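You operate a simulated robot arm through the tools that you are given. There is no shell and no other tool. Be economical: measure what you need, move in short steps, check, and stop when the job is done.

The job below is to be done with a simulated robot arm. You get a single attempt, and the scene is never put back.

Task
Clamp the 1 mm sieve on the shaker and run it 10 minutes.
Fine: stand it on the yellow catch tray, lay the clamp plate on it, lock the red and the yellow knob, set the timer knob, press the green button and wait till it stops.

The check looks at the end state, three seconds after you hand in, the way a careful person would. Anything else that was tipped, shoved, dropped, spilled or broken makes it a failure.

Robot
A 7-joint arm with a two-finger parallel gripper, fixed in place. Base frame: the origin is at the foot of the arm, x ahead of it, y to its left, z up; the work surface is at about z = 860. Units: mm, degrees, N and s.
Its first joint turns from -166.0 to 166.0 degrees. Payload 4.4 kg.
The TCP is the grasp point between the finger pads, 23 mm short of the fingertips. In the tool frame z runs along the fingers and y along their closing line. Largest opening 94 mm; finger width 38, thickness 10; the body of the gripper, 54 by 96 mm, starts 39 mm behind the TCP.
Orientation is told as [roll, pitch, yaw] about the base's x, y, z axes, in that order, counted from this pose: with the fingers straight down and closing along the base's y, the tool's x points along the base's -x, its y along +y and its z along -z.

Tools
- The arm moves only by the tool send_rows. Its argument "commands" is a list of rows, each an object of numbers (a shift or turn left out is 0, a gripper value left out holds the last): "wx", "wy", "wz": the turn, a rotation vector about the tool's x, y, z in degrees; "dx", "dy", "dz": the shift along the tool's x, y, z in mm; "gripper": the finger opening in mm, from 0 to 94. In form: [{"wx": .., "wy": .., "wz": .., "dx": .., "dy": .., "dz": .., "gripper": ..}, ...]. A call has 1 to 12 rows; each row is the pose to reach, as a shift and turn from the pose commanded when the call began, along the tool's axes at that moment. Rows are played at 5 a second. More than 50 mm and 8.6 degrees between two rows, or a gripper value outside its range, and nothing of the call is played. A pose out of reach is approached as far as the arm can. The call stops where the force on the tool passes 40 N (or 10 N more than at its start, if that is more) or the arm is blocked; 0.2 s more then pass. The fingers move at their own pace (about 72 mm/s each) and stop on an object; they squeeze with about 22 N. The grip force told is the motor's: it shows also when the fingers shut on nothing. Time passes only in rows, and 0.2 s behind the last, so rows that repeat a pose let the fingers close. The reply holds the time, the measured pose of the TCP, the force on the tool along the base axes, the opening and the grip force, in the units named above and with some noise.
- Cameras (640 x 400 px; columns grow to the right, rows downward): "scene" is fixed at [222.8, -501.3, 1639.5]; the picture's right is [0.75, -0.66, 0.00], its down [-0.41, -0.46, -0.79] and it looks along [0.52, 0.59, -0.61] (base axes); focal length 339 px, centre (320, 200). "wrist" rides on the gripper at [86, 16, -74] in the tool frame; the picture's right is [-0.18, 0.98, 0.00], its down [-0.58, -0.11, -0.81] and it looks along [-0.79, -0.15, 0.59] (tool axes); focal length 243 px, centre (320, 200). There is no depth. A picture from a camera that has moved, and an enlarged one, comes with that camera's place and axes in the base frame and with its lens.
- get_image(camera): a new picture of that camera. It takes no simulated time.
- inspect(camera, box): a new picture of the part [left, top, right, bottom] of that camera's present view, enlarged. It takes no simulated time.
- sign_off(): hands the job in; it is judged then, once.

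Go step by step. Nothing tells you positions but the pictures and the camera data: compare them with the known pose of the tool, close in by small moves and look again before you grip or let go. The budget is 120 turns and 64 pictures, counting those below and the enlarged ones. Unless the task says otherwise, let go and move clear before handing in, and close with one line.

The tools are called after ">>>" by a JSON object that holds its "name" and its "arguments". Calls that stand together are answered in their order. send_rows: Moves the arm, as the interface text tells. Its arguments: {"type":"object","properties":{"commands":{"type":"array","items":{"type":"object","properties":{"wx":{"type":"number"},"wy":{"type":"number"},"wz":{"type":"number"},"dx":{"type":"number"},"dy":{"type":"number"},"dz":{"type":"number"},"gripper":{"type":"number"}}}}},"required":["commands"]} The other tools are called the same way: get_image (camera) takes a picture; inspect (camera, box) takes an enlarged picture of a part of a camera's view; sign_off () hands the job in.

At the start:

```text
clock: 0.0
tool_pos: [645.6, 2.5, 1319.8]
tcp_rot: [0.1, 0.1, 0.0]
ft_force: [-0.4, -1.1, -0.2]
opening: 93.8
grasp_force: 0.1
```

scene: 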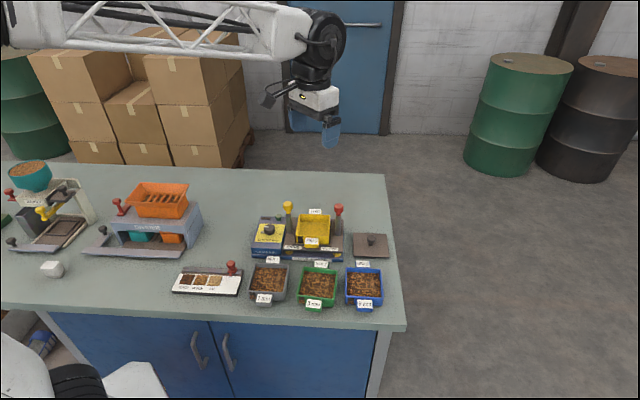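
wrist: 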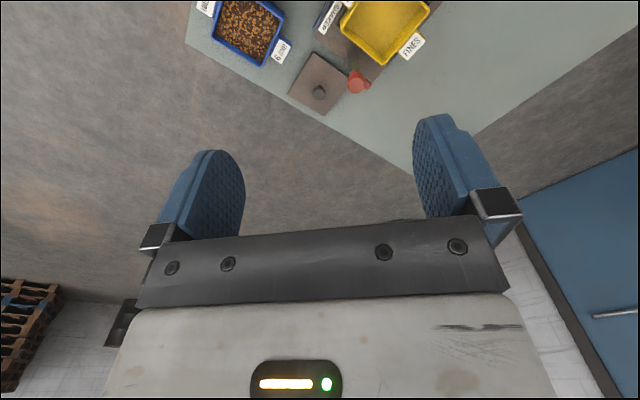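

I see the bench with a shaker (yellow tray, red and yellow knobs), a clamp plate to its right, and three sieves in front of it. I'll enlarge that area to read the labels.

>>> {"name": "inspect", "arguments": {"camera": "scene", "box": [235, 190, 405, 320]}}

>>> {"name": "inspect", "arguments": {"camera": "scene", "box": [240, 195, 350, 265]}}

>>> {"name": "inspect", "arguments": {"camera": "scene", "box": [240, 250, 400, 320]}}

```text
3.08 times, centred on (320, 255) of scene
camera zoom: at [222.8, -501.3, 1639.5], right [0.75, -0.66, 0.0], down [-0.41, -0.46, -0.79], along [0.52, 0.59, -0.61], focal length 1042 px, centre (320, 31)
```

zoom: 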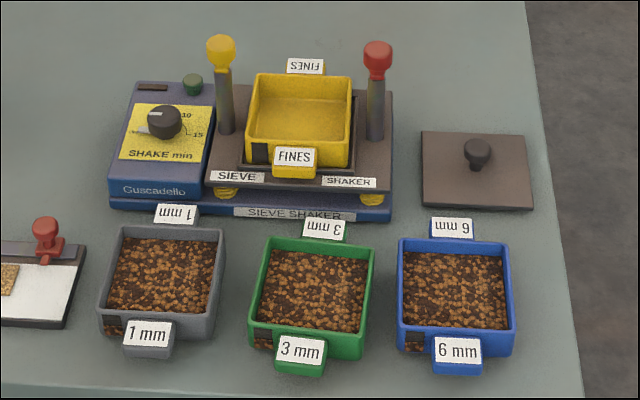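

```text
5.71 times, centred on (295, 230) of scene
camera zoom: at [222.8, -501.3, 1639.5], right [0.75, -0.66, 0.0], down [-0.41, -0.46, -0.79], along [0.52, 0.59, -0.61], focal length 1935 px, centre (463, 29)
```

zoom: 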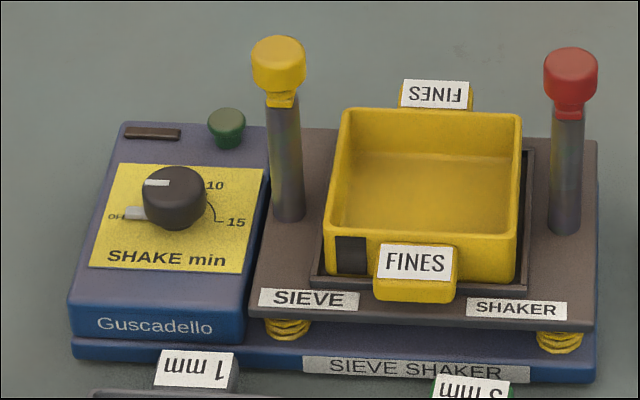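

```text
4.00 times, centred on (320, 285) of scene
camera zoom: at [222.8, -501.3, 1639.5], right [0.75, -0.66, 0.0], down [-0.41, -0.46, -0.79], along [0.52, 0.59, -0.61], focal length 1355 px, centre (320, -140)
```

zoom: 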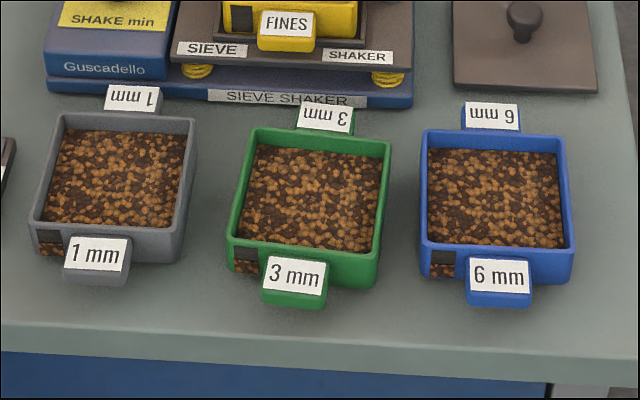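

The 1 mm sieve is the grey one at about (515, 35). The shaker tray is at about (715, 90), and the bench is turned about -45°. I'll turn the tool 45° to line up and view the shaker from above.

>>> {"name": "send_rows", "arguments": {"commands": [{"wz": -7.5, "dx": -10, "dy": 10, "dz": 30}, {"wz": -15, "dx": -20, "dy": 20, "dz": 60}, {"wz": -22.5, "dx": -30, "dy": 30, "dz": 90}, {"wz": -30, "dx": -40, "dy": 40, "dz": 120}, {"wz": -37.5, "dx": -45, "dy": 55, "dz": 150}, {"wz": -45, "dx": -45, "dy": 70, "dz": 180}, {"wz": -45, "dx": -45, "dy": 70, "dz": 180}]}}

>>> {"name": "get_image", "arguments": {"camera": "wrist"}}

```text
clock: 1.6
tool_pos: [690.3, 74.5, 1140.6]
tcp_rot: [0.0, -0.1, 45.0]
ft_force: [0.4, -0.2, 0.0]
opening: 94.1
grasp_force: 0.0
```

```text
58 pictures are left
camera wrist: at [617.7, 25.6, 1215.3], right [-0.57, 0.82, 0.0], down [0.49, 0.33, 0.81], along [0.66, 0.46, -0.59], focal length 243 px, centre (320, 200)
```

wrist: 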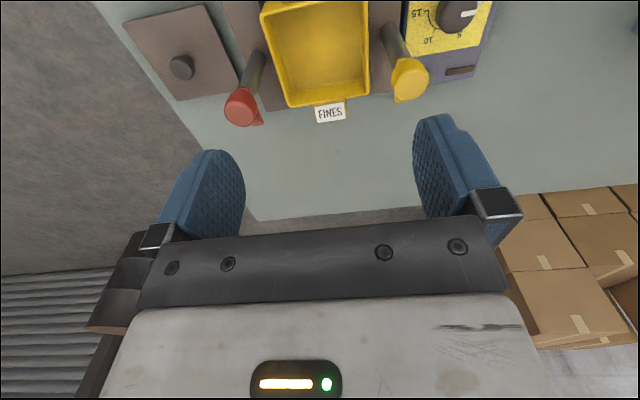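

The wrist view is aligned, and the shaker sits at the top of the picture. I'll back off toward the near side to see all of it.

>>> {"name": "send_rows", "arguments": {"commands": [{"dx": 45}, {"dx": 90}, {"dx": 125}, {"dx": 125}]}}

>>> {"name": "get_image", "arguments": {"camera": "wrist"}}

>>> {"name": "inspect", "arguments": {"camera": "wrist", "box": [220, 0, 480, 160]}}

```text
clock: 2.6
tool_pos: [601.8, -16.7, 1138.6]
tcp_rot: [-0.1, 0.0, 45.0]
ft_force: [0.2, -0.1, -1.0]
opening: 93.9
grasp_force: 0.0
```

```text
57 pictures are left
camera wrist: at [530.0, -65.6, 1213.8], right [-0.56, 0.83, 0.0], down [0.49, 0.33, 0.81], along [0.67, 0.46, -0.59], focal length 243 px, centre (320, 200)
```

wrist: 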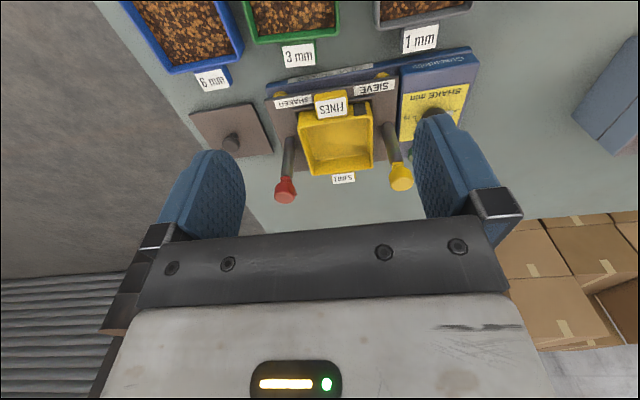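

```text
2.46 times, centred on (350, 80) of wrist
camera zoom: at [530.0, -65.6, 1213.8], right [-0.56, 0.83, 0.0], down [0.49, 0.33, 0.81], along [0.67, 0.46, -0.59], focal length 597 px, centre (246, 495)
```

zoom: 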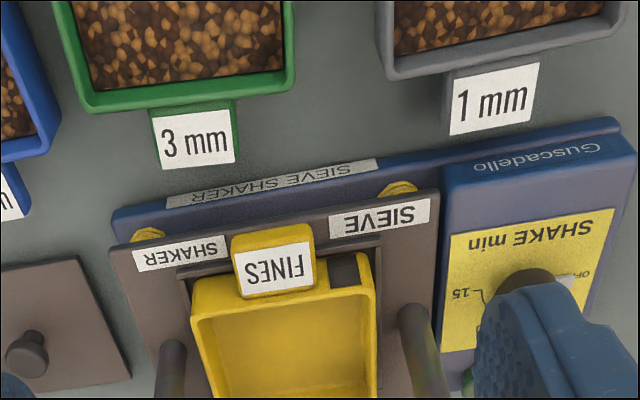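

I triangulated the yellow knob at about (663, 147, 1012), the red one at about (776, 43, 1008), and the tray centre near (720, 95). Next I'll hover over the front lug of the 1 mm sieve.

>>> {"name": "send_rows", "arguments": {"commands": [{"dx": 28, "dy": 34, "dz": 15}, {"dx": 55, "dy": 68, "dz": 40}, {"dx": 83, "dy": 103, "dz": 65}, {"dx": 83, "dy": 103, "dz": 90}, {"dx": 83, "dy": 103, "dz": 90}]}}

>>> {"name": "get_image", "arguments": {"camera": "wrist"}}

```text
refused: row 3 steps farther than a row can; nothing moved
```

```text
55 pictures are left
camera wrist: at [530.0, -65.6, 1213.8], right [-0.56, 0.83, 0.0], down [0.49, 0.33, 0.81], along [0.67, 0.46, -0.59], focal length 243 px, centre (320, 200)
```

wrist: 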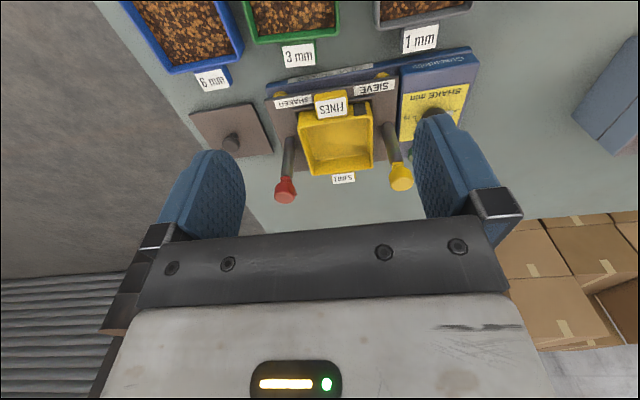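

The step was too long, so nothing moved. I'll repeat it in shorter rows.

>>> {"name": "send_rows", "arguments": {"commands": [{"dx": 20, "dy": 25, "dz": 15}, {"dx": 41, "dy": 51, "dz": 30}, {"dx": 62, "dy": 77, "dz": 50}, {"dx": 83, "dy": 103, "dz": 70}, {"dx": 83, "dy": 103, "dz": 90}, {"dx": 83, "dy": 103, "dz": 90}]}}

```text
clock: 4.0
tool_pos: [468.7, 1.7, 1050.4]
tcp_rot: [-0.1, 0.1, 45.0]
ft_force: [-0.2, -0.3, 0.1]
opening: 94.1
grasp_force: 0.0
```

The tool should now be above the front lug. I'll look.

>>> {"name": "get_image", "arguments": {"camera": "wrist"}}

>>> {"name": "inspect", "arguments": {"camera": "scene", "box": [220, 190, 350, 310]}}

```text
54 pictures are left
camera wrist: at [397.3, -47.7, 1125.3], right [-0.56, 0.83, 0.0], down [0.49, 0.33, 0.81], along [0.67, 0.46, -0.59], focal length 243 px, centre (320, 200)
```

wrist: 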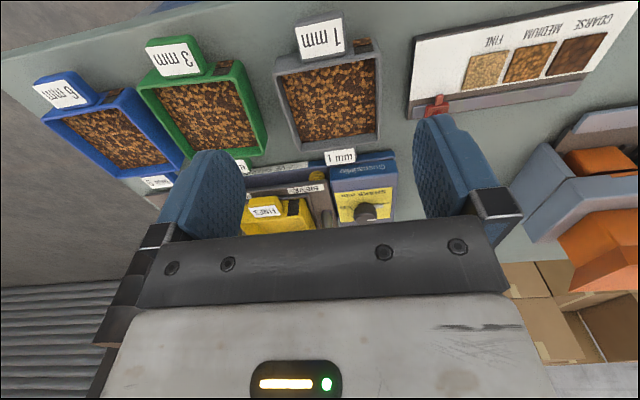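

```text
3.33 times, centred on (285, 250) of scene
camera zoom: at [222.8, -501.3, 1639.5], right [0.75, -0.66, 0.0], down [-0.41, -0.46, -0.79], along [0.52, 0.59, -0.61], focal length 1129 px, centre (437, 33)
```

zoom: 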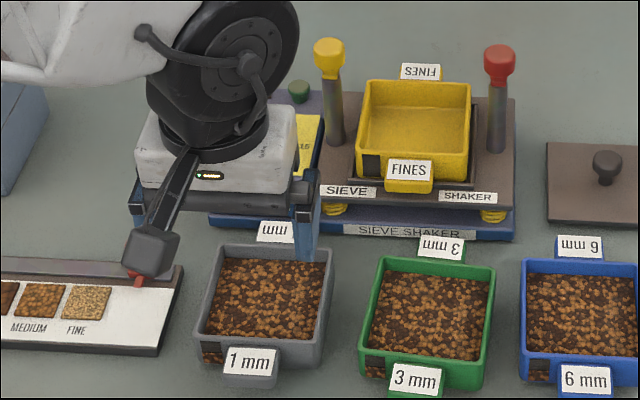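

The lug label centre triangulates to about (468.5, 2.5, 893). I'll enlarge the view to measure the sieve's yaw and the lug width.

>>> {"name": "inspect", "arguments": {"camera": "wrist", "box": [250, 0, 410, 170]}}

```text
2.35 times, centred on (330, 85) of wrist
camera zoom: at [397.3, -47.7, 1125.3], right [-0.56, 0.83, 0.0], down [0.49, 0.33, 0.81], along [0.67, 0.46, -0.59], focal length 571 px, centre (296, 471)
```

zoom: 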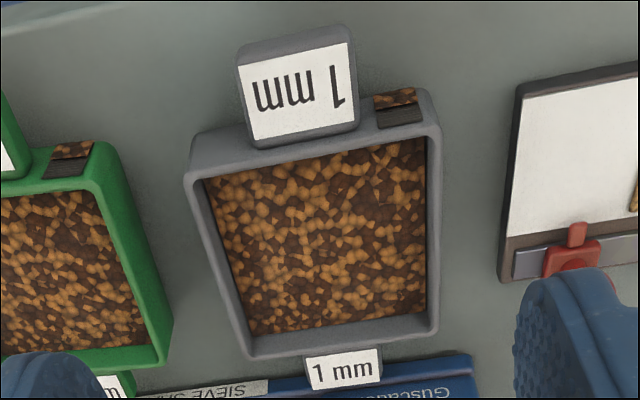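

The sieve centre is at about (515, 50.5), turned exactly 45°. It is 97 mm square with a lug about 40 mm wide. I'll descend over the front lug with the fingers at 64 mm.

>>> {"name": "send_rows", "arguments": {"commands": [{"dx": 3, "dy": 1.5, "dz": 40, "gripper": 64}, {"dx": 3, "dy": 1.5, "dz": 80, "gripper": 64}, {"dx": 3, "dy": 1.5, "dz": 110, "gripper": 64}, {"dx": 3, "dy": 1.5, "dz": 125, "gripper": 64}, {"dx": 3, "dy": 1.5, "dz": 125, "gripper": 64}]}}

>>> {"name": "get_image", "arguments": {"camera": "wrist"}}

>>> {"name": "inspect", "arguments": {"camera": "scene", "box": [220, 230, 320, 310]}}

```text
clock: 5.2
tool_pos: [468.3, -1.0, 926.5]
tcp_rot: [-0.2, -0.1, 45.1]
ft_force: [-2.9, -1.0, 7.8]
opening: 64.2
grasp_force: 0.4
stopped in row 5: the force on the tool passed its limit (the readings are from after the stop); the commanded pose is now the measured one
```

```text
51 pictures are left
camera wrist: at [395.3, -50.7, 1001.3], right [-0.57, 0.82, 0.0], down [0.48, 0.33, 0.81], along [0.67, 0.46, -0.59], focal length 243 px, centre (320, 200)
```

wrist: 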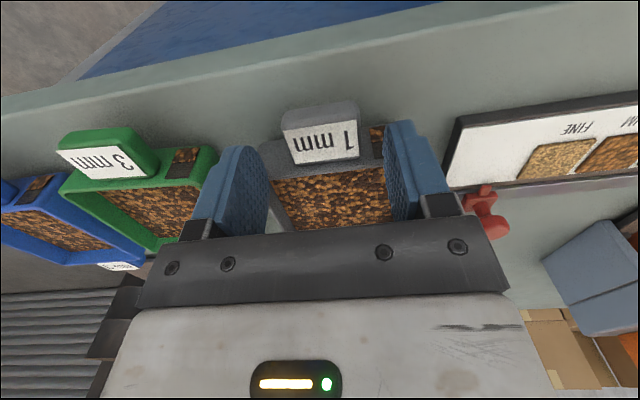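

```text
5.00 times, centred on (270, 270) of scene
camera zoom: at [222.8, -501.3, 1639.5], right [0.75, -0.66, 0.0], down [-0.41, -0.46, -0.79], along [0.52, 0.59, -0.61], focal length 1693 px, centre (570, -150)
```

zoom: 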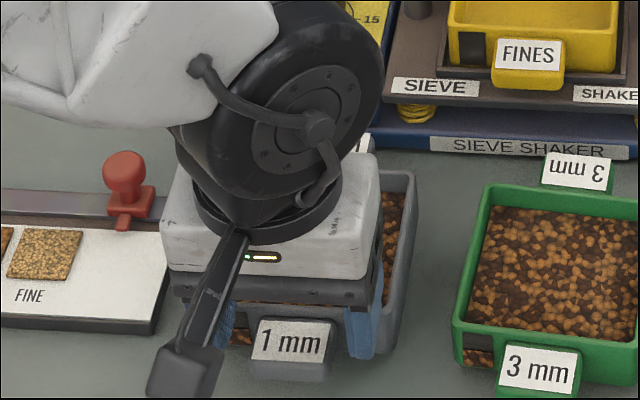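

A fingertip touched the sieve rim at z≈903, so I was a few mm too far in. I'll lift, back off 7 mm toward the near side and go down again.

>>> {"name": "send_rows", "arguments": {"commands": [{"dz": -10}, {"dx": 7, "dy": 1, "dz": -10}, {"dx": 7, "dy": 1, "dz": 0}, {"dx": 7, "dy": 1, "dz": 10}, {"dx": 7, "dy": 1, "dz": 20}, {"dx": 7, "dy": 1, "dz": 30}, {"dx": 7, "dy": 1, "dz": 36}, {"dx": 7, "dy": 1, "dz": 36}]}}

>>> {"name": "get_image", "arguments": {"camera": "wrist"}}

```text
clock: 7.0
tool_pos: [462.0, -6.6, 890.3]
tcp_rot: [-0.1, -0.1, 45.0]
ft_force: [0.7, -0.5, 0.6]
opening: 64.2
grasp_force: 0.0
```

```text
49 pictures are left
camera wrist: at [389.7, -55.3, 965.0], right [-0.56, 0.83, 0.0], down [0.49, 0.33, 0.81], along [0.67, 0.46, -0.59], focal length 243 px, centre (320, 200)
```

wrist: 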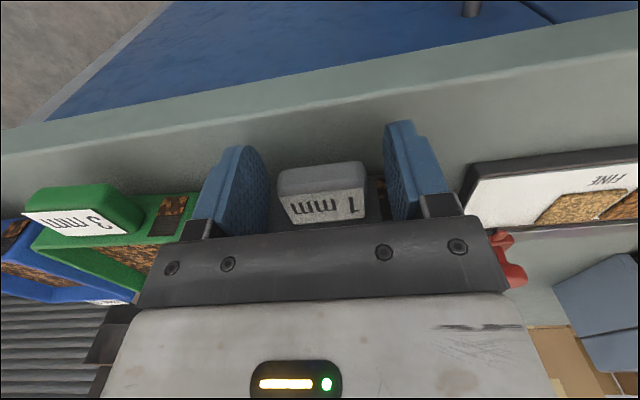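

The fingers now straddle the lug at the right depth, and the lug is centred. I'll close.

>>> {"name": "send_rows", "arguments": {"commands": [{"gripper": 44}, {"gripper": 30}, {"gripper": 30}, {"gripper": 30}]}}

>>> {"name": "get_image", "arguments": {"camera": "wrist"}}

```text
clock: 8.0
tool_pos: [461.7, -6.5, 891.5]
tcp_rot: [-0.1, -0.1, 45.0]
ft_force: [-0.3, -0.4, 1.1]
opening: 41.9
grasp_force: 22.2
```

```text
48 pictures are left
camera wrist: at [389.7, -55.3, 965.1], right [-0.56, 0.83, 0.0], down [0.49, 0.33, 0.81], along [0.67, 0.46, -0.59], focal length 243 px, centre (320, 200)
```

wrist: 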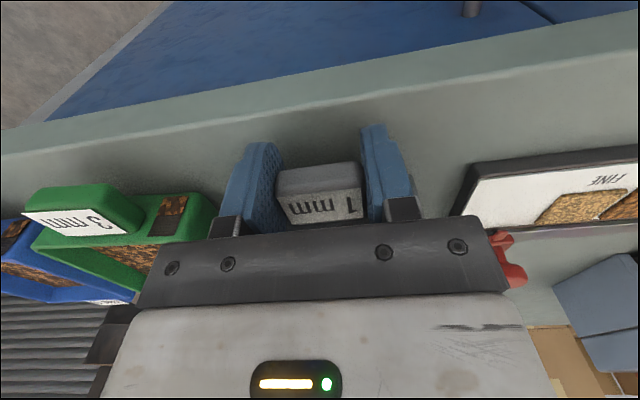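

It is gripped at 41.9 mm. I'll lift 30 mm slowly and check for sag.

>>> {"name": "send_rows", "arguments": {"commands": [{"dz": -4}, {"dz": -8}, {"dz": -14}, {"dz": -22}, {"dz": -30}, {"dz": -30}]}}

>>> {"name": "inspect", "arguments": {"camera": "scene", "box": [210, 190, 350, 310]}}

```text
clock: 9.4
tool_pos: [461.7, -6.2, 921.2]
tcp_rot: [-0.1, 0.0, 44.9]
ft_force: [0.1, -0.9, -0.2]
opening: 41.5
grasp_force: 21.8
```

```text
3.33 times, centred on (280, 250) of scene
camera zoom: at [222.8, -501.3, 1639.5], right [0.75, -0.66, 0.0], down [-0.41, -0.46, -0.79], along [0.52, 0.59, -0.61], focal length 1129 px, centre (453, 33)
```

zoom: 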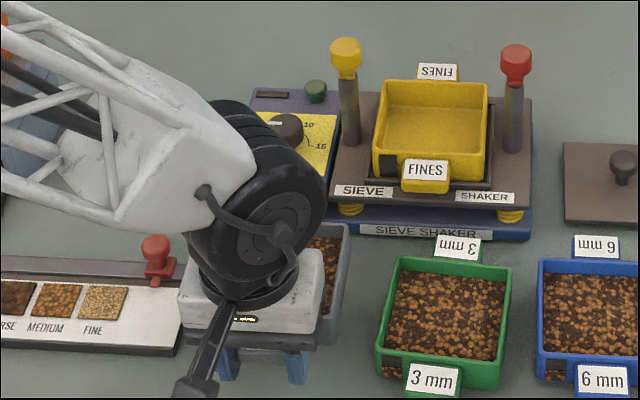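

The force shows no weight, so I need to see whether the sieve came up.

>>> {"name": "get_image", "arguments": {"camera": "wrist"}}

```text
46 pictures are left
camera wrist: at [389.1, -55.7, 995.5], right [-0.56, 0.83, 0.0], down [0.49, 0.33, 0.81], along [0.67, 0.46, -0.59], focal length 243 px, centre (320, 200)
```

wrist: 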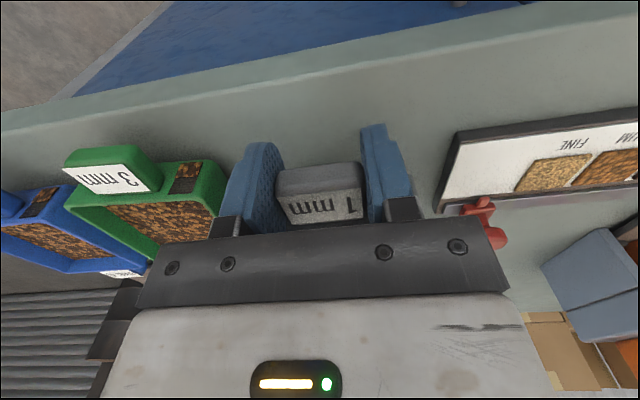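

The sieve is held level. I'll raise it well clear.

>>> {"name": "send_rows", "arguments": {"commands": [{"dz": -15, "gripper": 30}, {"dz": -40}, {"dz": -70}, {"dz": -100}, {"dz": -130}, {"dz": -160}, {"dz": -190}, {"dz": -215}, {"dz": -229}, {"dz": -229}]}}

>>> {"name": "send_rows", "arguments": {"commands": [{"dx": -10, "dy": -6, "gripper": 30}, {"dx": -30, "dy": -17}, {"dx": -55, "dy": -31}, {"dx": -80, "dy": -46}, {"dx": -105, "dy": -60}, {"dx": -130, "dy": -74}, {"dx": -155, "dy": -89}, {"dx": -175, "dy": -100}, {"dx": -187, "dy": -107}, {"dx": -187, "dy": -107}]}}

>>> {"name": "get_image", "arguments": {"camera": "wrist"}}

>>> {"name": "inspect", "arguments": {"camera": "wrist", "box": [240, 0, 440, 130]}}

```text
clock: 11.6
tool_pos: [461.5, -5.9, 1151.9]
tcp_rot: [-0.1, -0.1, 45.0]
ft_force: [0.3, 0.4, -1.0]
opening: 41.8
grasp_force: 22.1
```

```text
clock: 13.8
tool_pos: [668.2, 51.8, 1150.2]
tcp_rot: [-0.1, 0.0, 45.0]
ft_force: [-0.6, 0.1, -1.1]
opening: 41.6
grasp_force: 22.0
```

```text
45 pictures are left
camera wrist: at [596.6, 2.0, 1224.6], right [-0.57, 0.82, 0.0], down [0.49, 0.33, 0.81], along [0.67, 0.46, -0.59], focal length 243 px, centre (320, 200)
```

wrist: 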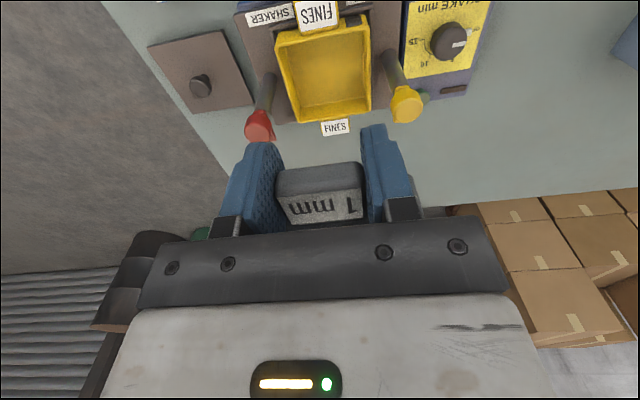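

```text
3.08 times, centred on (340, 65) of wrist
camera zoom: at [596.6, 2.0, 1224.6], right [-0.57, 0.82, 0.0], down [0.49, 0.33, 0.81], along [0.67, 0.46, -0.59], focal length 746 px, centre (258, 615)
```

zoom: 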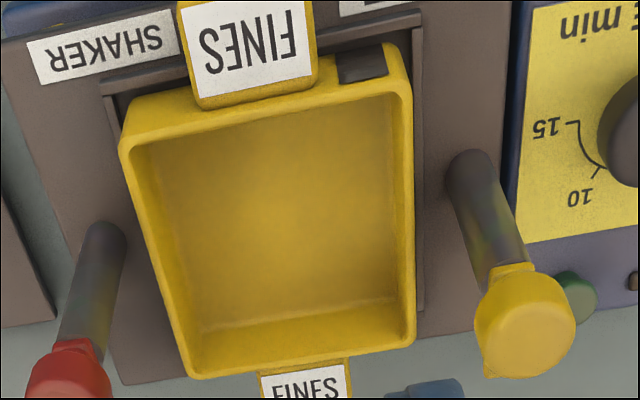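

The tray is also at 45°, centred at about (714, 94), with its rim at z≈945. I'll move so the sieve hovers about 25 mm above the tray and check the alignment of the lugs.

>>> {"name": "send_rows", "arguments": {"commands": [{"dx": 14, "dy": -3.2, "dz": 10, "gripper": 30}, {"dx": 14, "dy": -3.2, "dz": 35}, {"dx": 14, "dy": -3.2, "dz": 60}, {"dx": 14, "dy": -3.2, "dz": 85}, {"dx": 14, "dy": -3.2, "dz": 110}, {"dx": 14, "dy": -3.2, "dz": 130}, {"dx": 14, "dy": -3.2, "dz": 140}, {"dx": 14, "dy": -3.2, "dz": 140}]}}

>>> {"name": "inspect", "arguments": {"camera": "wrist", "box": [220, 60, 420, 185]}}

>>> {"name": "inspect", "arguments": {"camera": "scene", "box": [250, 170, 370, 260]}}

```text
clock: 15.6
tool_pos: [663.1, 38.0, 1009.5]
tcp_rot: [-0.2, -0.1, 45.0]
ft_force: [0.3, 0.2, -1.0]
opening: 41.9
grasp_force: 21.6
```

```text
3.20 times, centred on (320, 122) of wrist
camera zoom: at [590.9, -10.9, 1083.8], right [-0.56, 0.83, 0.0], down [0.49, 0.33, 0.81], along [0.67, 0.46, -0.59], focal length 776 px, centre (320, 448)
```

zoom: 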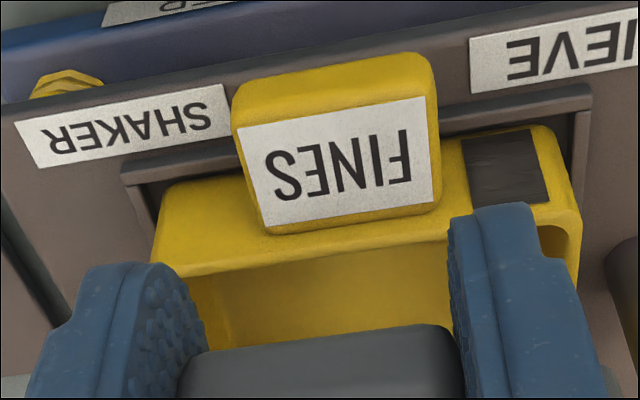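

```text
4.44 times, centred on (310, 215) of scene
camera zoom: at [222.8, -501.3, 1639.5], right [0.75, -0.66, 0.0], down [-0.41, -0.46, -0.79], along [0.52, 0.59, -0.61], focal length 1505 px, centre (364, 133)
```

zoom: 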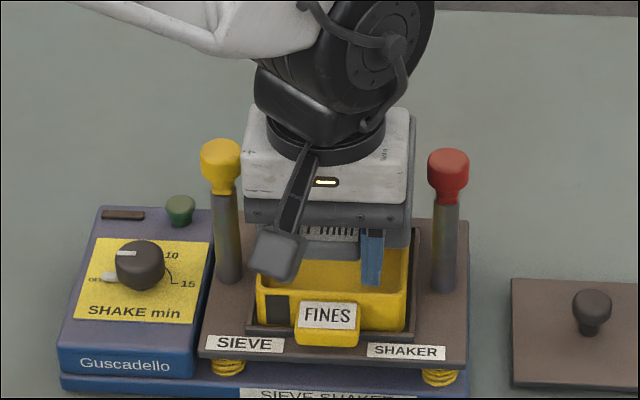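

By my measurement the lugs agree in depth, but the tool is about 2.6 mm too far to the right. I'll correct that and go lower.

>>> {"name": "send_rows", "arguments": {"commands": [{"dy": 2.6, "dz": 4, "gripper": 30}, {"dy": 2.6, "dz": 10}, {"dy": 2.6, "dz": 16}, {"dy": 2.6, "dz": 22}, {"dy": 2.6, "dz": 22}]}}

>>> {"name": "get_image", "arguments": {"camera": "wrist"}}

>>> {"name": "inspect", "arguments": {"camera": "scene", "box": [270, 190, 350, 250]}}

```text
clock: 16.8
tool_pos: [659.6, 39.9, 987.1]
tcp_rot: [-0.1, -0.1, 45.1]
ft_force: [0.2, 0.6, -1.3]
opening: 41.6
grasp_force: 21.5
```

```text
41 pictures are left
camera wrist: at [588.1, -8.9, 1061.3], right [-0.56, 0.83, 0.0], down [0.49, 0.33, 0.81], along [0.67, 0.46, -0.59], focal length 243 px, centre (320, 200)
```

wrist: 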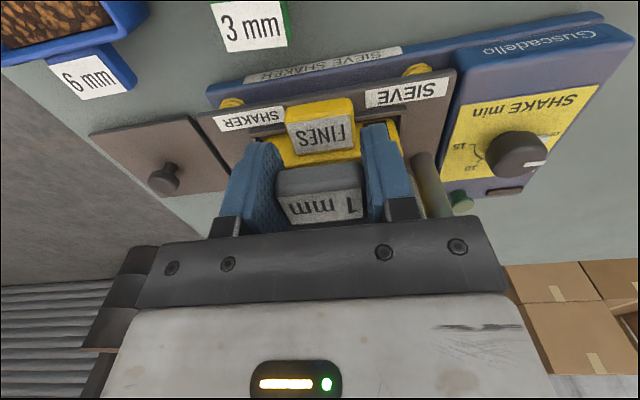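

```text
6.67 times, centred on (310, 220) of scene
camera zoom: at [222.8, -501.3, 1639.5], right [0.75, -0.66, 0.0], down [-0.41, -0.46, -0.79], along [0.52, 0.59, -0.61], focal length 2258 px, centre (387, 67)
```

zoom: 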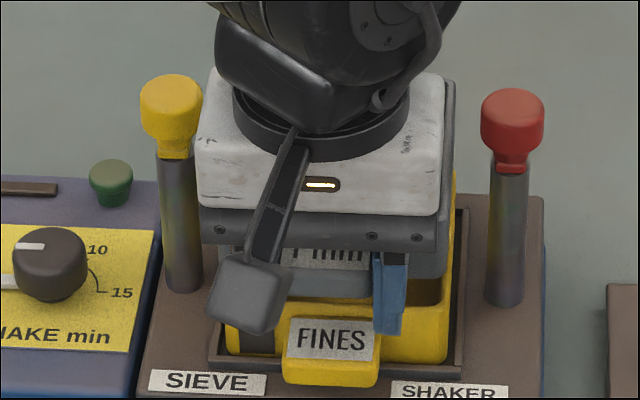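

It is close now. I'll zoom both views for precise relative alignment of the sieve and tray.

>>> {"name": "inspect", "arguments": {"camera": "scene", "box": [290, 205, 345, 245]}}

>>> {"name": "inspect", "arguments": {"camera": "wrist", "box": [250, 90, 410, 230]}}

```text
10.00 times, centred on (318, 225) of scene
camera zoom: at [222.8, -501.3, 1639.5], right [0.75, -0.66, 0.0], down [-0.41, -0.46, -0.79], along [0.52, 0.59, -0.61], focal length 3386 px, centre (345, -50)
```

zoom: 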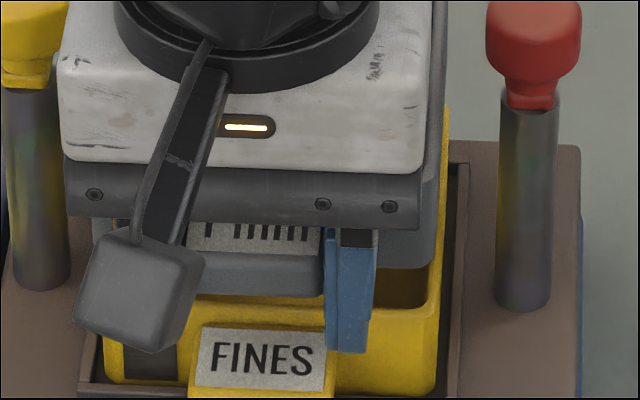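

```text
2.86 times, centred on (330, 160) of wrist
camera zoom: at [588.1, -8.9, 1061.3], right [-0.56, 0.83, 0.0], down [0.49, 0.33, 0.81], along [0.67, 0.46, -0.59], focal length 693 px, centre (291, 314)
```

zoom: 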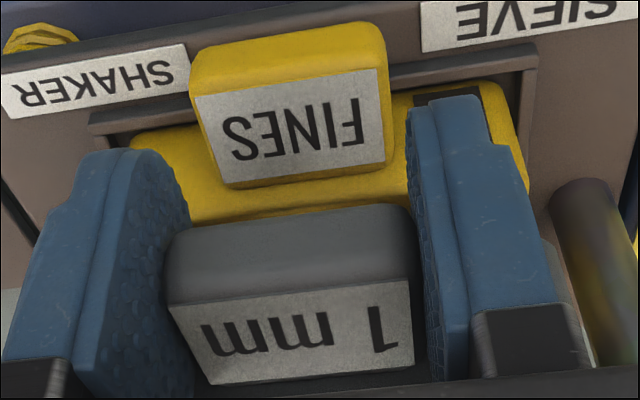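

From these views the sieve sits about 1 mm left of and 1.5 mm short of the tray, with about 17 mm of gap. I'll correct that and lower to just above contact.

>>> {"name": "send_rows", "arguments": {"commands": [{"dx": -1.5, "dy": -1, "dz": 0, "gripper": 30}, {"dx": -1.5, "dy": -1, "dz": 4}, {"dx": -1.5, "dy": -1, "dz": 8}, {"dx": -1.5, "dy": -1, "dz": 12}, {"dx": -1.5, "dy": -1, "dz": 12}]}}

>>> {"name": "inspect", "arguments": {"camera": "scene", "box": [290, 205, 345, 245]}}

>>> {"name": "inspect", "arguments": {"camera": "wrist", "box": [250, 90, 410, 230]}}

```text
clock: 18.0
tool_pos: [661.3, 40.4, 976.0]
tcp_rot: [-0.2, 0.0, 45.0]
ft_force: [0.3, -0.2, -1.4]
opening: 41.9
grasp_force: 22.4
```

```text
10.00 times, centred on (318, 225) of scene
camera zoom: at [222.8, -501.3, 1639.5], right [0.75, -0.66, 0.0], down [-0.41, -0.46, -0.79], along [0.52, 0.59, -0.61], focal length 3386 px, centre (345, -50)
```

zoom: 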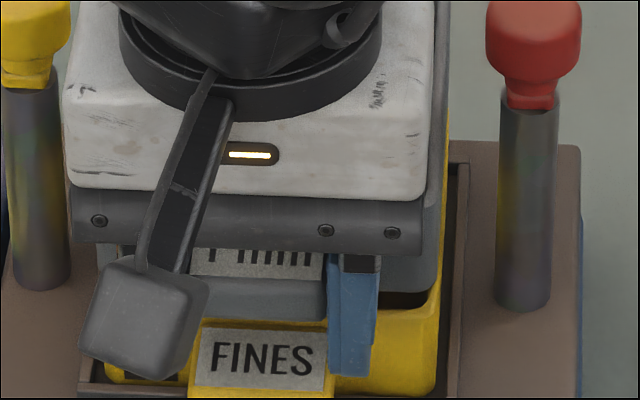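

```text
2.86 times, centred on (330, 160) of wrist
camera zoom: at [589.7, -8.3, 1050.5], right [-0.56, 0.83, 0.0], down [0.49, 0.33, 0.81], along [0.67, 0.46, -0.59], focal length 693 px, centre (291, 314)
```

zoom: 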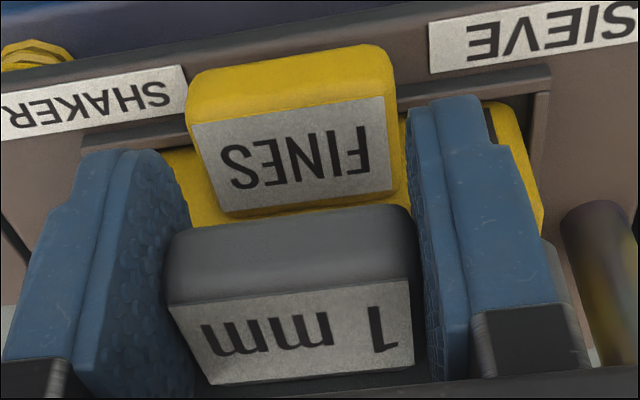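

Alignment is within about 1 mm. I'll lower slowly until contact.

>>> {"name": "send_rows", "arguments": {"commands": [{"dy": -0.5, "dz": 1.5, "gripper": 30}, {"dy": -0.5, "dz": 3}, {"dy": -0.5, "dz": 4.5}, {"dy": -0.5, "dz": 4.5}]}}

>>> {"name": "inspect", "arguments": {"camera": "scene", "box": [290, 205, 345, 245]}}

```text
clock: 19.0
tool_pos: [661.2, 40.5, 971.2]
tcp_rot: [-0.1, -0.1, 45.1]
ft_force: [-0.3, -0.7, -0.4]
opening: 41.7
grasp_force: 22.5
```

```text
10.00 times, centred on (318, 225) of scene
camera zoom: at [222.8, -501.3, 1639.5], right [0.75, -0.66, 0.0], down [-0.41, -0.46, -0.79], along [0.52, 0.59, -0.61], focal length 3386 px, centre (345, -50)
```

zoom: 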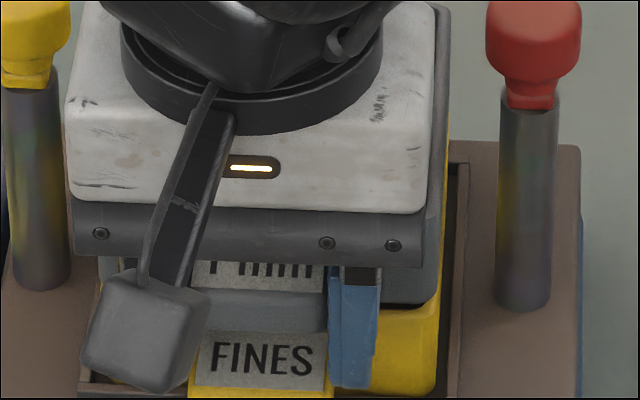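

It is nearly seated, with no contact force yet. I'll continue in 1 mm steps.

>>> {"name": "send_rows", "arguments": {"commands": [{"dz": 1, "gripper": 30}, {"dz": 2}, {"dz": 3}, {"dz": 3}]}}

```text
clock: 20.0
tool_pos: [661.7, 39.8, 968.5]
tcp_rot: [-0.2, -0.1, 45.1]
ft_force: [-0.2, 0.4, -0.9]
opening: 41.7
grasp_force: 22.3
```

No contact yet, so I'll keep going.

>>> {"name": "send_rows", "arguments": {"commands": [{"dz": 1, "gripper": 30}, {"dz": 2}, {"dz": 3}, {"dz": 3}]}}

>>> {"name": "inspect", "arguments": {"camera": "scene", "box": [290, 205, 345, 245]}}

```text
clock: 21.0
tool_pos: [661.9, 39.8, 965.6]
tcp_rot: [-0.2, -0.3, 45.1]
ft_force: [0.6, -1.5, 19.4]
opening: 41.3
grasp_force: 22.1
```

```text
10.00 times, centred on (318, 225) of scene
camera zoom: at [222.8, -501.3, 1639.5], right [0.75, -0.66, 0.0], down [-0.41, -0.46, -0.79], along [0.52, 0.59, -0.61], focal length 3386 px, centre (345, -50)
```

zoom: 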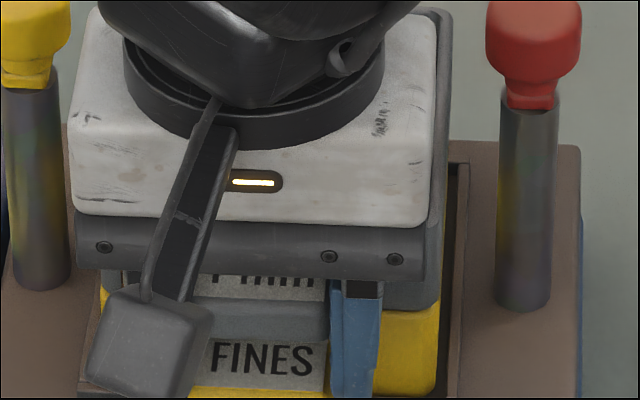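

There is contact at z≈966 with 19 N. I'll ease the load a little and open the fingers.

>>> {"name": "send_rows", "arguments": {"commands": [{"dz": -0.8, "gripper": 30}, {"dz": -0.8, "gripper": 46}, {"dz": -0.8, "gripper": 60}, {"dz": -0.8, "gripper": 60}]}}

>>> {"name": "send_rows", "arguments": {"commands": [{"dx": 6, "dz": 0}, {"dx": 12, "dz": -20}, {"dx": 12, "dz": -50}, {"dx": 20, "dz": -90}, {"dx": 30, "dz": -130}, {"dx": 30, "dz": -165}, {"dx": 30, "dz": -165}]}}

>>> {"name": "get_image", "arguments": {"camera": "wrist"}}

>>> {"name": "inspect", "arguments": {"camera": "scene", "box": [275, 195, 355, 255]}}

```text
clock: 22.0
tool_pos: [661.8, 40.4, 965.4]
tcp_rot: [-0.1, -0.1, 45.0]
ft_force: [-0.6, 0.5, 0.4]
opening: 59.7
grasp_force: 0.0
```

```text
clock: 23.6
tool_pos: [640.0, 18.3, 1132.7]
tcp_rot: [-0.2, 0.0, 45.0]
ft_force: [0.7, 0.1, -0.8]
opening: 59.8
grasp_force: 0.1
```

```text
33 pictures are left
camera wrist: at [567.3, -30.7, 1206.7], right [-0.56, 0.83, 0.0], down [0.49, 0.33, 0.81], along [0.67, 0.46, -0.59], focal length 243 px, centre (320, 200)
```

wrist: 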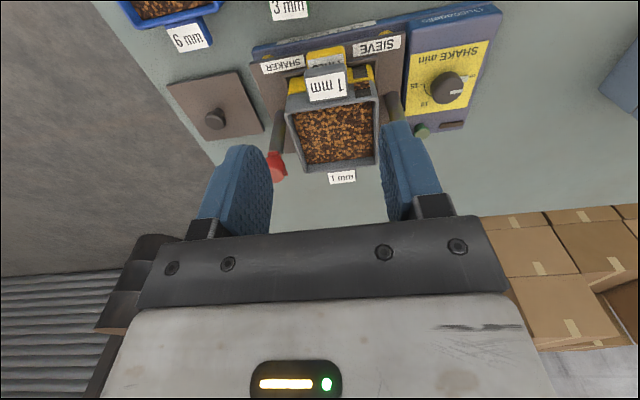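

```text
6.67 times, centred on (315, 225) of scene
camera zoom: at [222.8, -501.3, 1639.5], right [0.75, -0.66, 0.0], down [-0.41, -0.46, -0.79], along [0.52, 0.59, -0.61], focal length 2258 px, centre (353, 33)
```

zoom: 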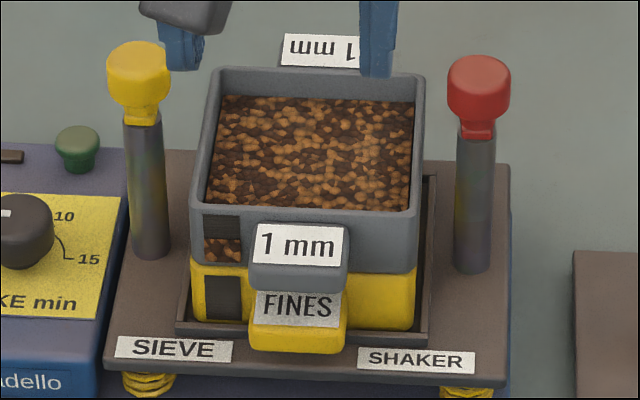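

The 1 mm sieve sits cleanly on the tray with the corner marks matching. The clamp plate's knob is near (837, -36), so I'll hover over it.

>>> {"name": "send_rows", "arguments": {"commands": [{"dx": -10, "dy": -25}, {"dx": -25, "dy": -60}, {"dx": -40, "dy": -100}, {"dx": -60, "dy": -140}, {"dx": -80, "dy": -178}, {"dx": -80, "dy": -178, "dz": 40, "gripper": 60}, {"dx": -80, "dy": -178, "dz": 85, "gripper": 60}, {"dx": -80, "dy": -178, "dz": 110, "gripper": 60}, {"dx": -80, "dy": -178, "dz": 110, "gripper": 60}]}}

>>> {"name": "get_image", "arguments": {"camera": "wrist"}}

```text
clock: 25.6
tool_pos: [822.1, -50.5, 1021.5]
tcp_rot: [-0.1, 0.0, 45.0]
ft_force: [0.3, -0.1, -0.3]
opening: 59.9
grasp_force: 0.0
```

```text
31 pictures are left
camera wrist: at [749.6, -99.0, 1096.3], right [-0.56, 0.83, 0.0], down [0.49, 0.33, 0.81], along [0.67, 0.46, -0.59], focal length 243 px, centre (320, 200)
```

wrist: 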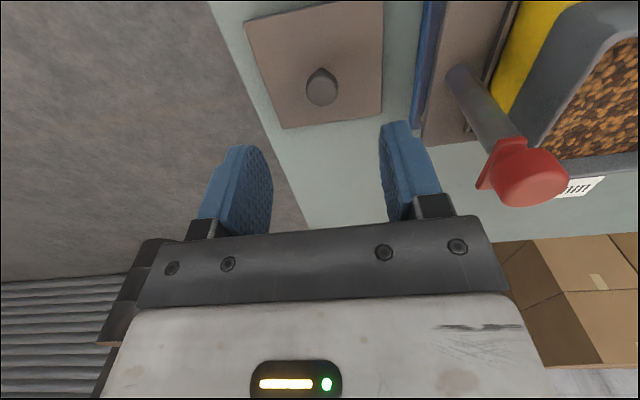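

The plate knob is at about (840, -36). I'll centre over it and go partway down.

>>> {"name": "send_rows", "arguments": {"commands": [{"dx": -12, "dy": -2, "dz": 25}, {"dx": -23, "dy": -2.4, "dz": 60}, {"dx": -23, "dy": -2.4, "dz": 95}, {"dx": -23, "dy": -2.4, "dz": 112}, {"dx": -23, "dy": -2.4, "dz": 112}]}}

>>> {"name": "inspect", "arguments": {"camera": "wrist", "box": [200, 80, 440, 230]}}

>>> {"name": "inspect", "arguments": {"camera": "scene", "box": [335, 205, 405, 265]}}

```text
clock: 26.8
tool_pos: [841.8, -36.5, 909.4]
tcp_rot: [-0.1, -0.2, 44.9]
ft_force: [-0.3, 0.4, 0.2]
opening: 59.8
grasp_force: 0.2
```

```text
2.67 times, centred on (320, 155) of wrist
camera zoom: at [769.8, -85.2, 984.4], right [-0.56, 0.83, 0.0], down [0.49, 0.33, 0.81], along [0.67, 0.46, -0.59], focal length 647 px, centre (320, 320)
```

zoom: 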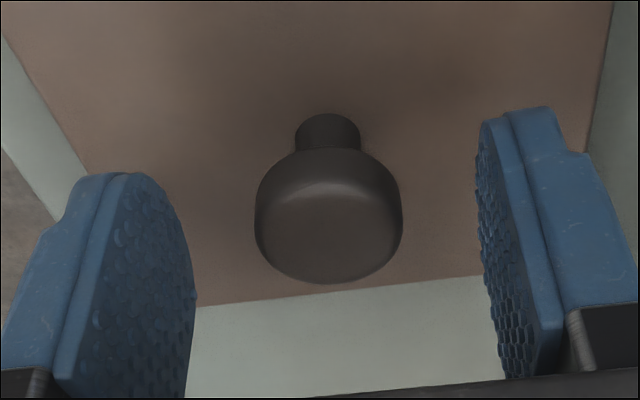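

```text
6.67 times, centred on (370, 235) of scene
camera zoom: at [222.8, -501.3, 1639.5], right [0.75, -0.66, 0.0], down [-0.41, -0.46, -0.79], along [0.52, 0.59, -0.61], focal length 2258 px, centre (-13, -33)
```

zoom: 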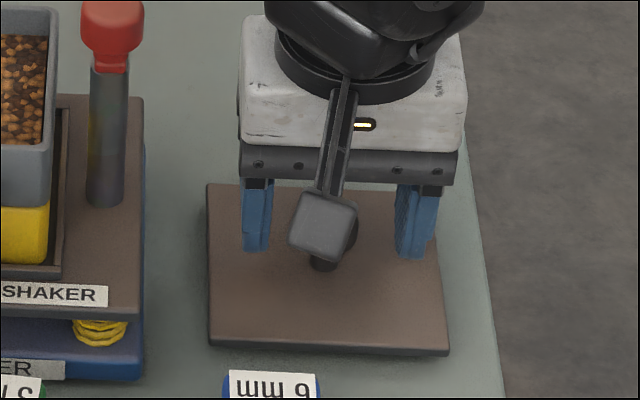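

The knob head is about 27 mm wide with its top near z=901. I'll lower 10 mm, shift 1.3 mm to centre, and close.

>>> {"name": "send_rows", "arguments": {"commands": [{"dy": 1.3, "dz": 4}, {"dy": 1.3, "dz": 8}, {"dy": 1.3, "dz": 11}, {"dy": 1.3, "dz": 11, "gripper": 40}, {"dy": 1.3, "dz": 11, "gripper": 20}, {"dy": 1.3, "dz": 11, "gripper": 15}, {"dy": 1.3, "dz": 11, "gripper": 15}, {"dy": 1.3, "dz": 11, "gripper": 15}]}}

```text
clock: 28.6
tool_pos: [841.8, -36.4, 899.4]
tcp_rot: [-0.1, 0.0, 44.9]
ft_force: [1.8, 1.3, 0.5]
opening: 27.8
grasp_force: 21.8
```

The knob is gripped at 27.8 mm. I'll lift the plate well above the red knob height.

>>> {"name": "send_rows", "arguments": {"commands": [{"dz": -5, "gripper": 15}, {"dz": -20}, {"dz": -50}, {"dz": -85}, {"dz": -120}, {"dz": -155}, {"dz": -190}, {"dz": -225}, {"dz": -250}, {"dz": -250}]}}

>>> {"name": "send_rows", "arguments": {"commands": [{"dx": 15, "dy": 15, "gripper": 15}, {"dx": 35, "dy": 45}, {"dx": 50, "dy": 80}, {"dx": 65, "dy": 115}, {"dx": 80, "dy": 145}, {"dx": 90, "dy": 168}, {"dx": 90, "dy": 180}, {"dx": 90, "dy": 180}]}}

>>> {"name": "get_image", "arguments": {"camera": "wrist"}}

```text
clock: 30.8
tool_pos: [838.5, -34.9, 1150.7]
tcp_rot: [-0.1, -0.1, 45.0]
ft_force: [-0.3, -0.4, -1.6]
opening: 27.4
grasp_force: 21.7
```

```text
clock: 32.6
tool_pos: [649.2, 29.8, 1148.3]
tcp_rot: [-0.2, -0.1, 45.0]
ft_force: [0.2, -0.1, -1.3]
opening: 27.7
grasp_force: 22.0
```

```text
28 pictures are left
camera wrist: at [576.2, -19.2, 1223.2], right [-0.57, 0.82, 0.0], down [0.49, 0.33, 0.81], along [0.67, 0.46, -0.59], focal length 243 px, centre (320, 200)
```

wrist: 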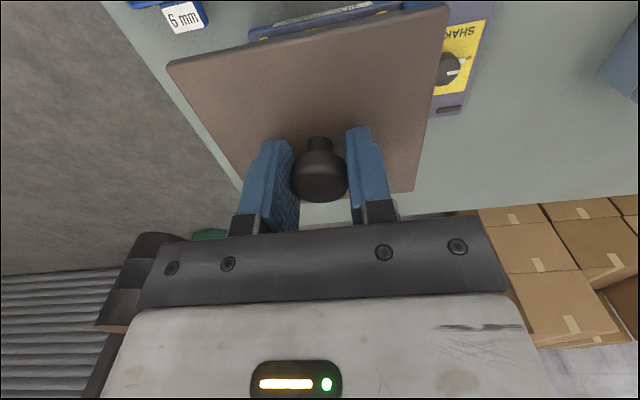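

The plate is held level and is about 103 mm square. I'll move it over the sieve (TCP e1≈439.4, e2≈573) and lower to just above the knobs.

>>> {"name": "send_rows", "arguments": {"commands": [{"dx": -20, "dy": -1, "gripper": 15}, {"dx": -50, "dy": -1.4}, {"dx": -80, "dy": -1.4}, {"dx": -93, "dy": -1.4, "dz": 10}, {"dx": -93, "dy": -1.4, "dz": 40}, {"dx": -93, "dy": -1.4, "dz": 75}, {"dx": -93, "dy": -1.4, "dz": 88}, {"dx": -93, "dy": -1.4, "dz": 88}]}}

>>> {"name": "inspect", "arguments": {"camera": "scene", "box": [270, 180, 360, 250]}}

>>> {"name": "get_image", "arguments": {"camera": "wrist"}}

```text
clock: 34.4
tool_pos: [715.8, 93.4, 1060.4]
tcp_rot: [-0.1, -0.1, 45.0]
ft_force: [0.3, 0.8, -1.9]
opening: 27.2
grasp_force: 21.6
```

```text
5.71 times, centred on (315, 215) of scene
camera zoom: at [222.8, -501.3, 1639.5], right [0.75, -0.66, 0.0], down [-0.41, -0.46, -0.79], along [0.52, 0.59, -0.61], focal length 1935 px, centre (349, 114)
```

zoom: 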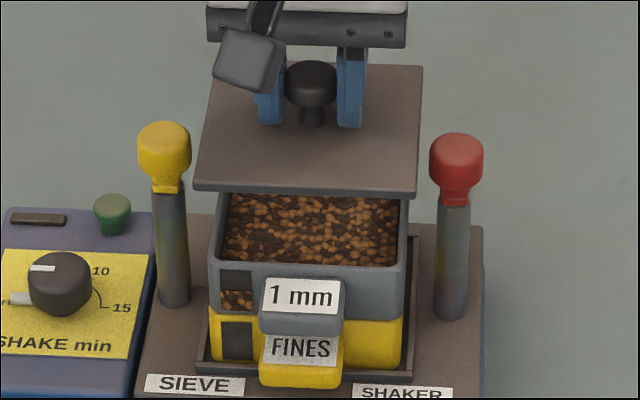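

```text
26 pictures are left
camera wrist: at [644.7, 44.9, 1135.1], right [-0.56, 0.83, 0.0], down [0.49, 0.33, 0.81], along [0.67, 0.46, -0.59], focal length 243 px, centre (320, 200)
```

wrist: 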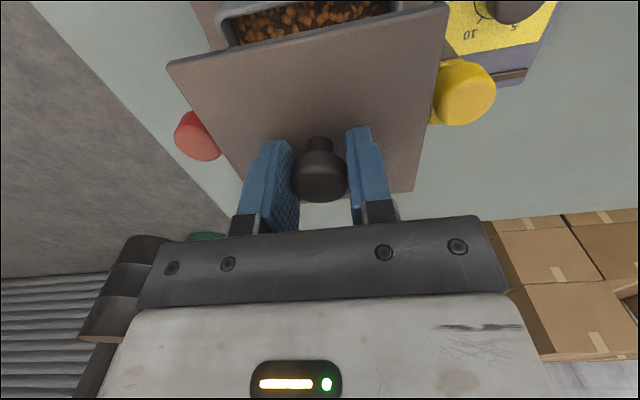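

The plate is centred between the posts. I'll lower to just above the sieve rim.

>>> {"name": "send_rows", "arguments": {"commands": [{"dy": 0.5, "dz": 8, "gripper": 15}, {"dy": 0.5, "dz": 18}, {"dy": 0.5, "dz": 28}, {"dy": 0.5, "dz": 35}, {"dy": 0.5, "dz": 35}]}}

>>> {"name": "inspect", "arguments": {"camera": "scene", "box": [270, 180, 360, 250]}}

```text
clock: 35.6
tool_pos: [715.6, 94.2, 1025.2]
tcp_rot: [-0.1, -0.2, 45.0]
ft_force: [0.0, -0.4, -2.3]
opening: 27.2
grasp_force: 22.4
```

```text
5.71 times, centred on (315, 215) of scene
camera zoom: at [222.8, -501.3, 1639.5], right [0.75, -0.66, 0.0], down [-0.41, -0.46, -0.79], along [0.52, 0.59, -0.61], focal length 1935 px, centre (349, 114)
```

zoom: 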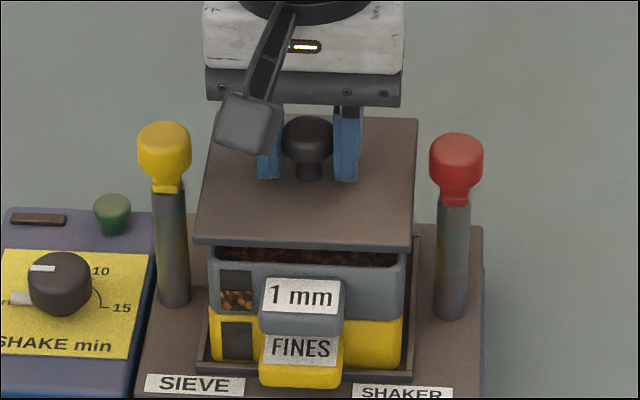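

I'll lower in small steps until contact.

>>> {"name": "send_rows", "arguments": {"commands": [{"dz": 2, "gripper": 15}, {"dz": 4}, {"dz": 6}, {"dz": 6}]}}

>>> {"name": "inspect", "arguments": {"camera": "scene", "box": [285, 200, 345, 245]}}

```text
clock: 36.6
tool_pos: [715.1, 94.3, 1019.1]
tcp_rot: [0.0, -0.1, 45.0]
ft_force: [0.3, 0.1, -2.3]
opening: 27.2
grasp_force: 21.9
```

```text
8.89 times, centred on (315, 222) of scene
camera zoom: at [222.8, -501.3, 1639.5], right [0.75, -0.66, 0.0], down [-0.41, -0.46, -0.79], along [0.52, 0.59, -0.61], focal length 3010 px, centre (364, 0)
```

zoom: 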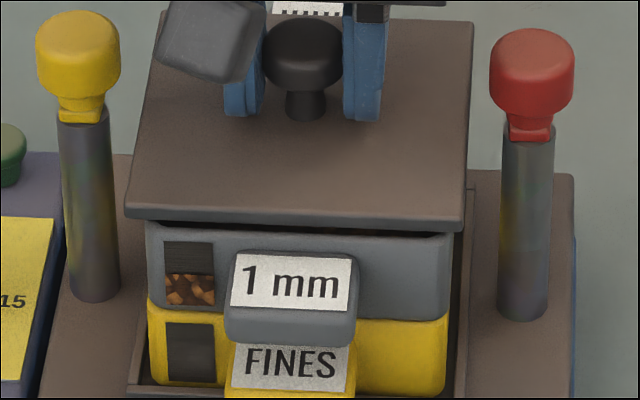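

The plate is about 1.5 mm left of the sieve. I'll shift it right and continue down.

>>> {"name": "send_rows", "arguments": {"commands": [{"dy": -1.5, "dz": 0, "gripper": 15}, {"dy": -1.5, "dz": 1.5}, {"dy": -1.5, "dz": 3}, {"dy": -1.5, "dz": 4.5}, {"dy": -1.5, "dz": 4.5}]}}

```text
clock: 37.8
tool_pos: [718.1, 92.7, 1014.9]
tcp_rot: [-0.1, 0.0, 44.9]
ft_force: [0.0, -1.0, -0.2]
opening: 27.3
grasp_force: 21.9
```

>>> {"name": "send_rows", "arguments": {"commands": [{"dz": 1, "gripper": 15}, {"dz": 2}, {"dz": 3}, {"dz": 3}]}}

```text
clock: 38.8
tool_pos: [716.7, 91.9, 1011.4]
tcp_rot: [-0.1, -0.3, 45.0]
ft_force: [3.3, 1.2, 15.6]
opening: 27.6
grasp_force: 22.0
```

There is contact on the sieve at z≈1012. I'll ease off, open, and rise straight up.

>>> {"name": "send_rows", "arguments": {"commands": [{"dz": -1.0, "gripper": 15}, {"dz": -1.0, "gripper": 34}, {"dz": -1.0, "gripper": 52}, {"dz": -1.0, "gripper": 52}, {"dz": -25, "gripper": 52}, {"dz": -60}, {"dz": -95}, {"dz": -95}]}}

>>> {"name": "inspect", "arguments": {"camera": "scene", "box": [270, 190, 360, 250]}}

```text
clock: 40.6
tool_pos: [719.3, 94.5, 1105.9]
tcp_rot: [-0.1, -0.2, 45.0]
ft_force: [0.4, 0.4, 0.1]
opening: 52.1
grasp_force: 0.1
```

```text
6.67 times, centred on (315, 220) of scene
camera zoom: at [222.8, -501.3, 1639.5], right [0.75, -0.66, 0.0], down [-0.41, -0.46, -0.79], along [0.52, 0.59, -0.61], focal length 2258 px, centre (353, 67)
```

zoom: 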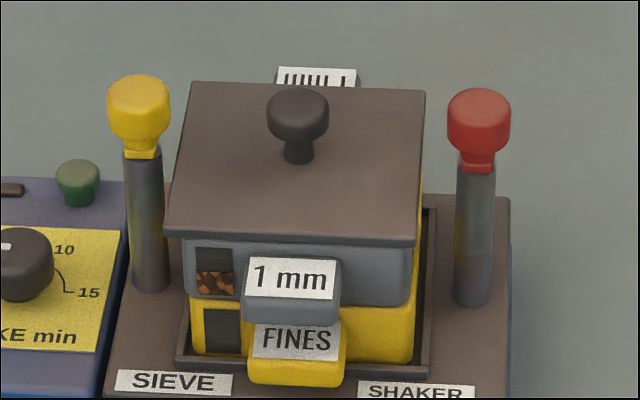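

The sieve seems to have shifted about 2 mm left under the plate. I'll look closer.

>>> {"name": "inspect", "arguments": {"camera": "scene", "box": [287, 215, 340, 250]}}

```text
11.43 times, centred on (314, 232) of scene
camera zoom: at [222.8, -501.3, 1639.5], right [0.75, -0.66, 0.0], down [-0.41, -0.46, -0.79], along [0.52, 0.59, -0.61], focal length 3870 px, centre (394, -171)
```

zoom: 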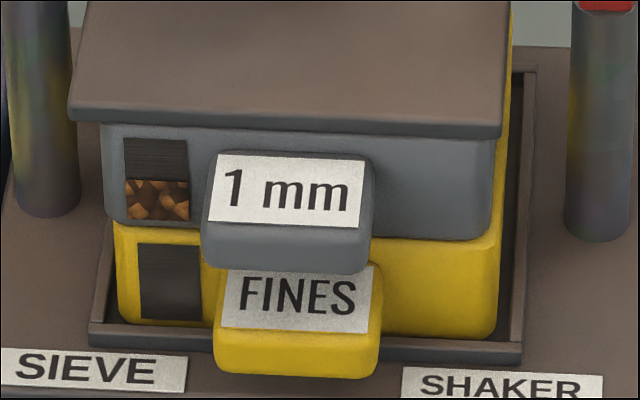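

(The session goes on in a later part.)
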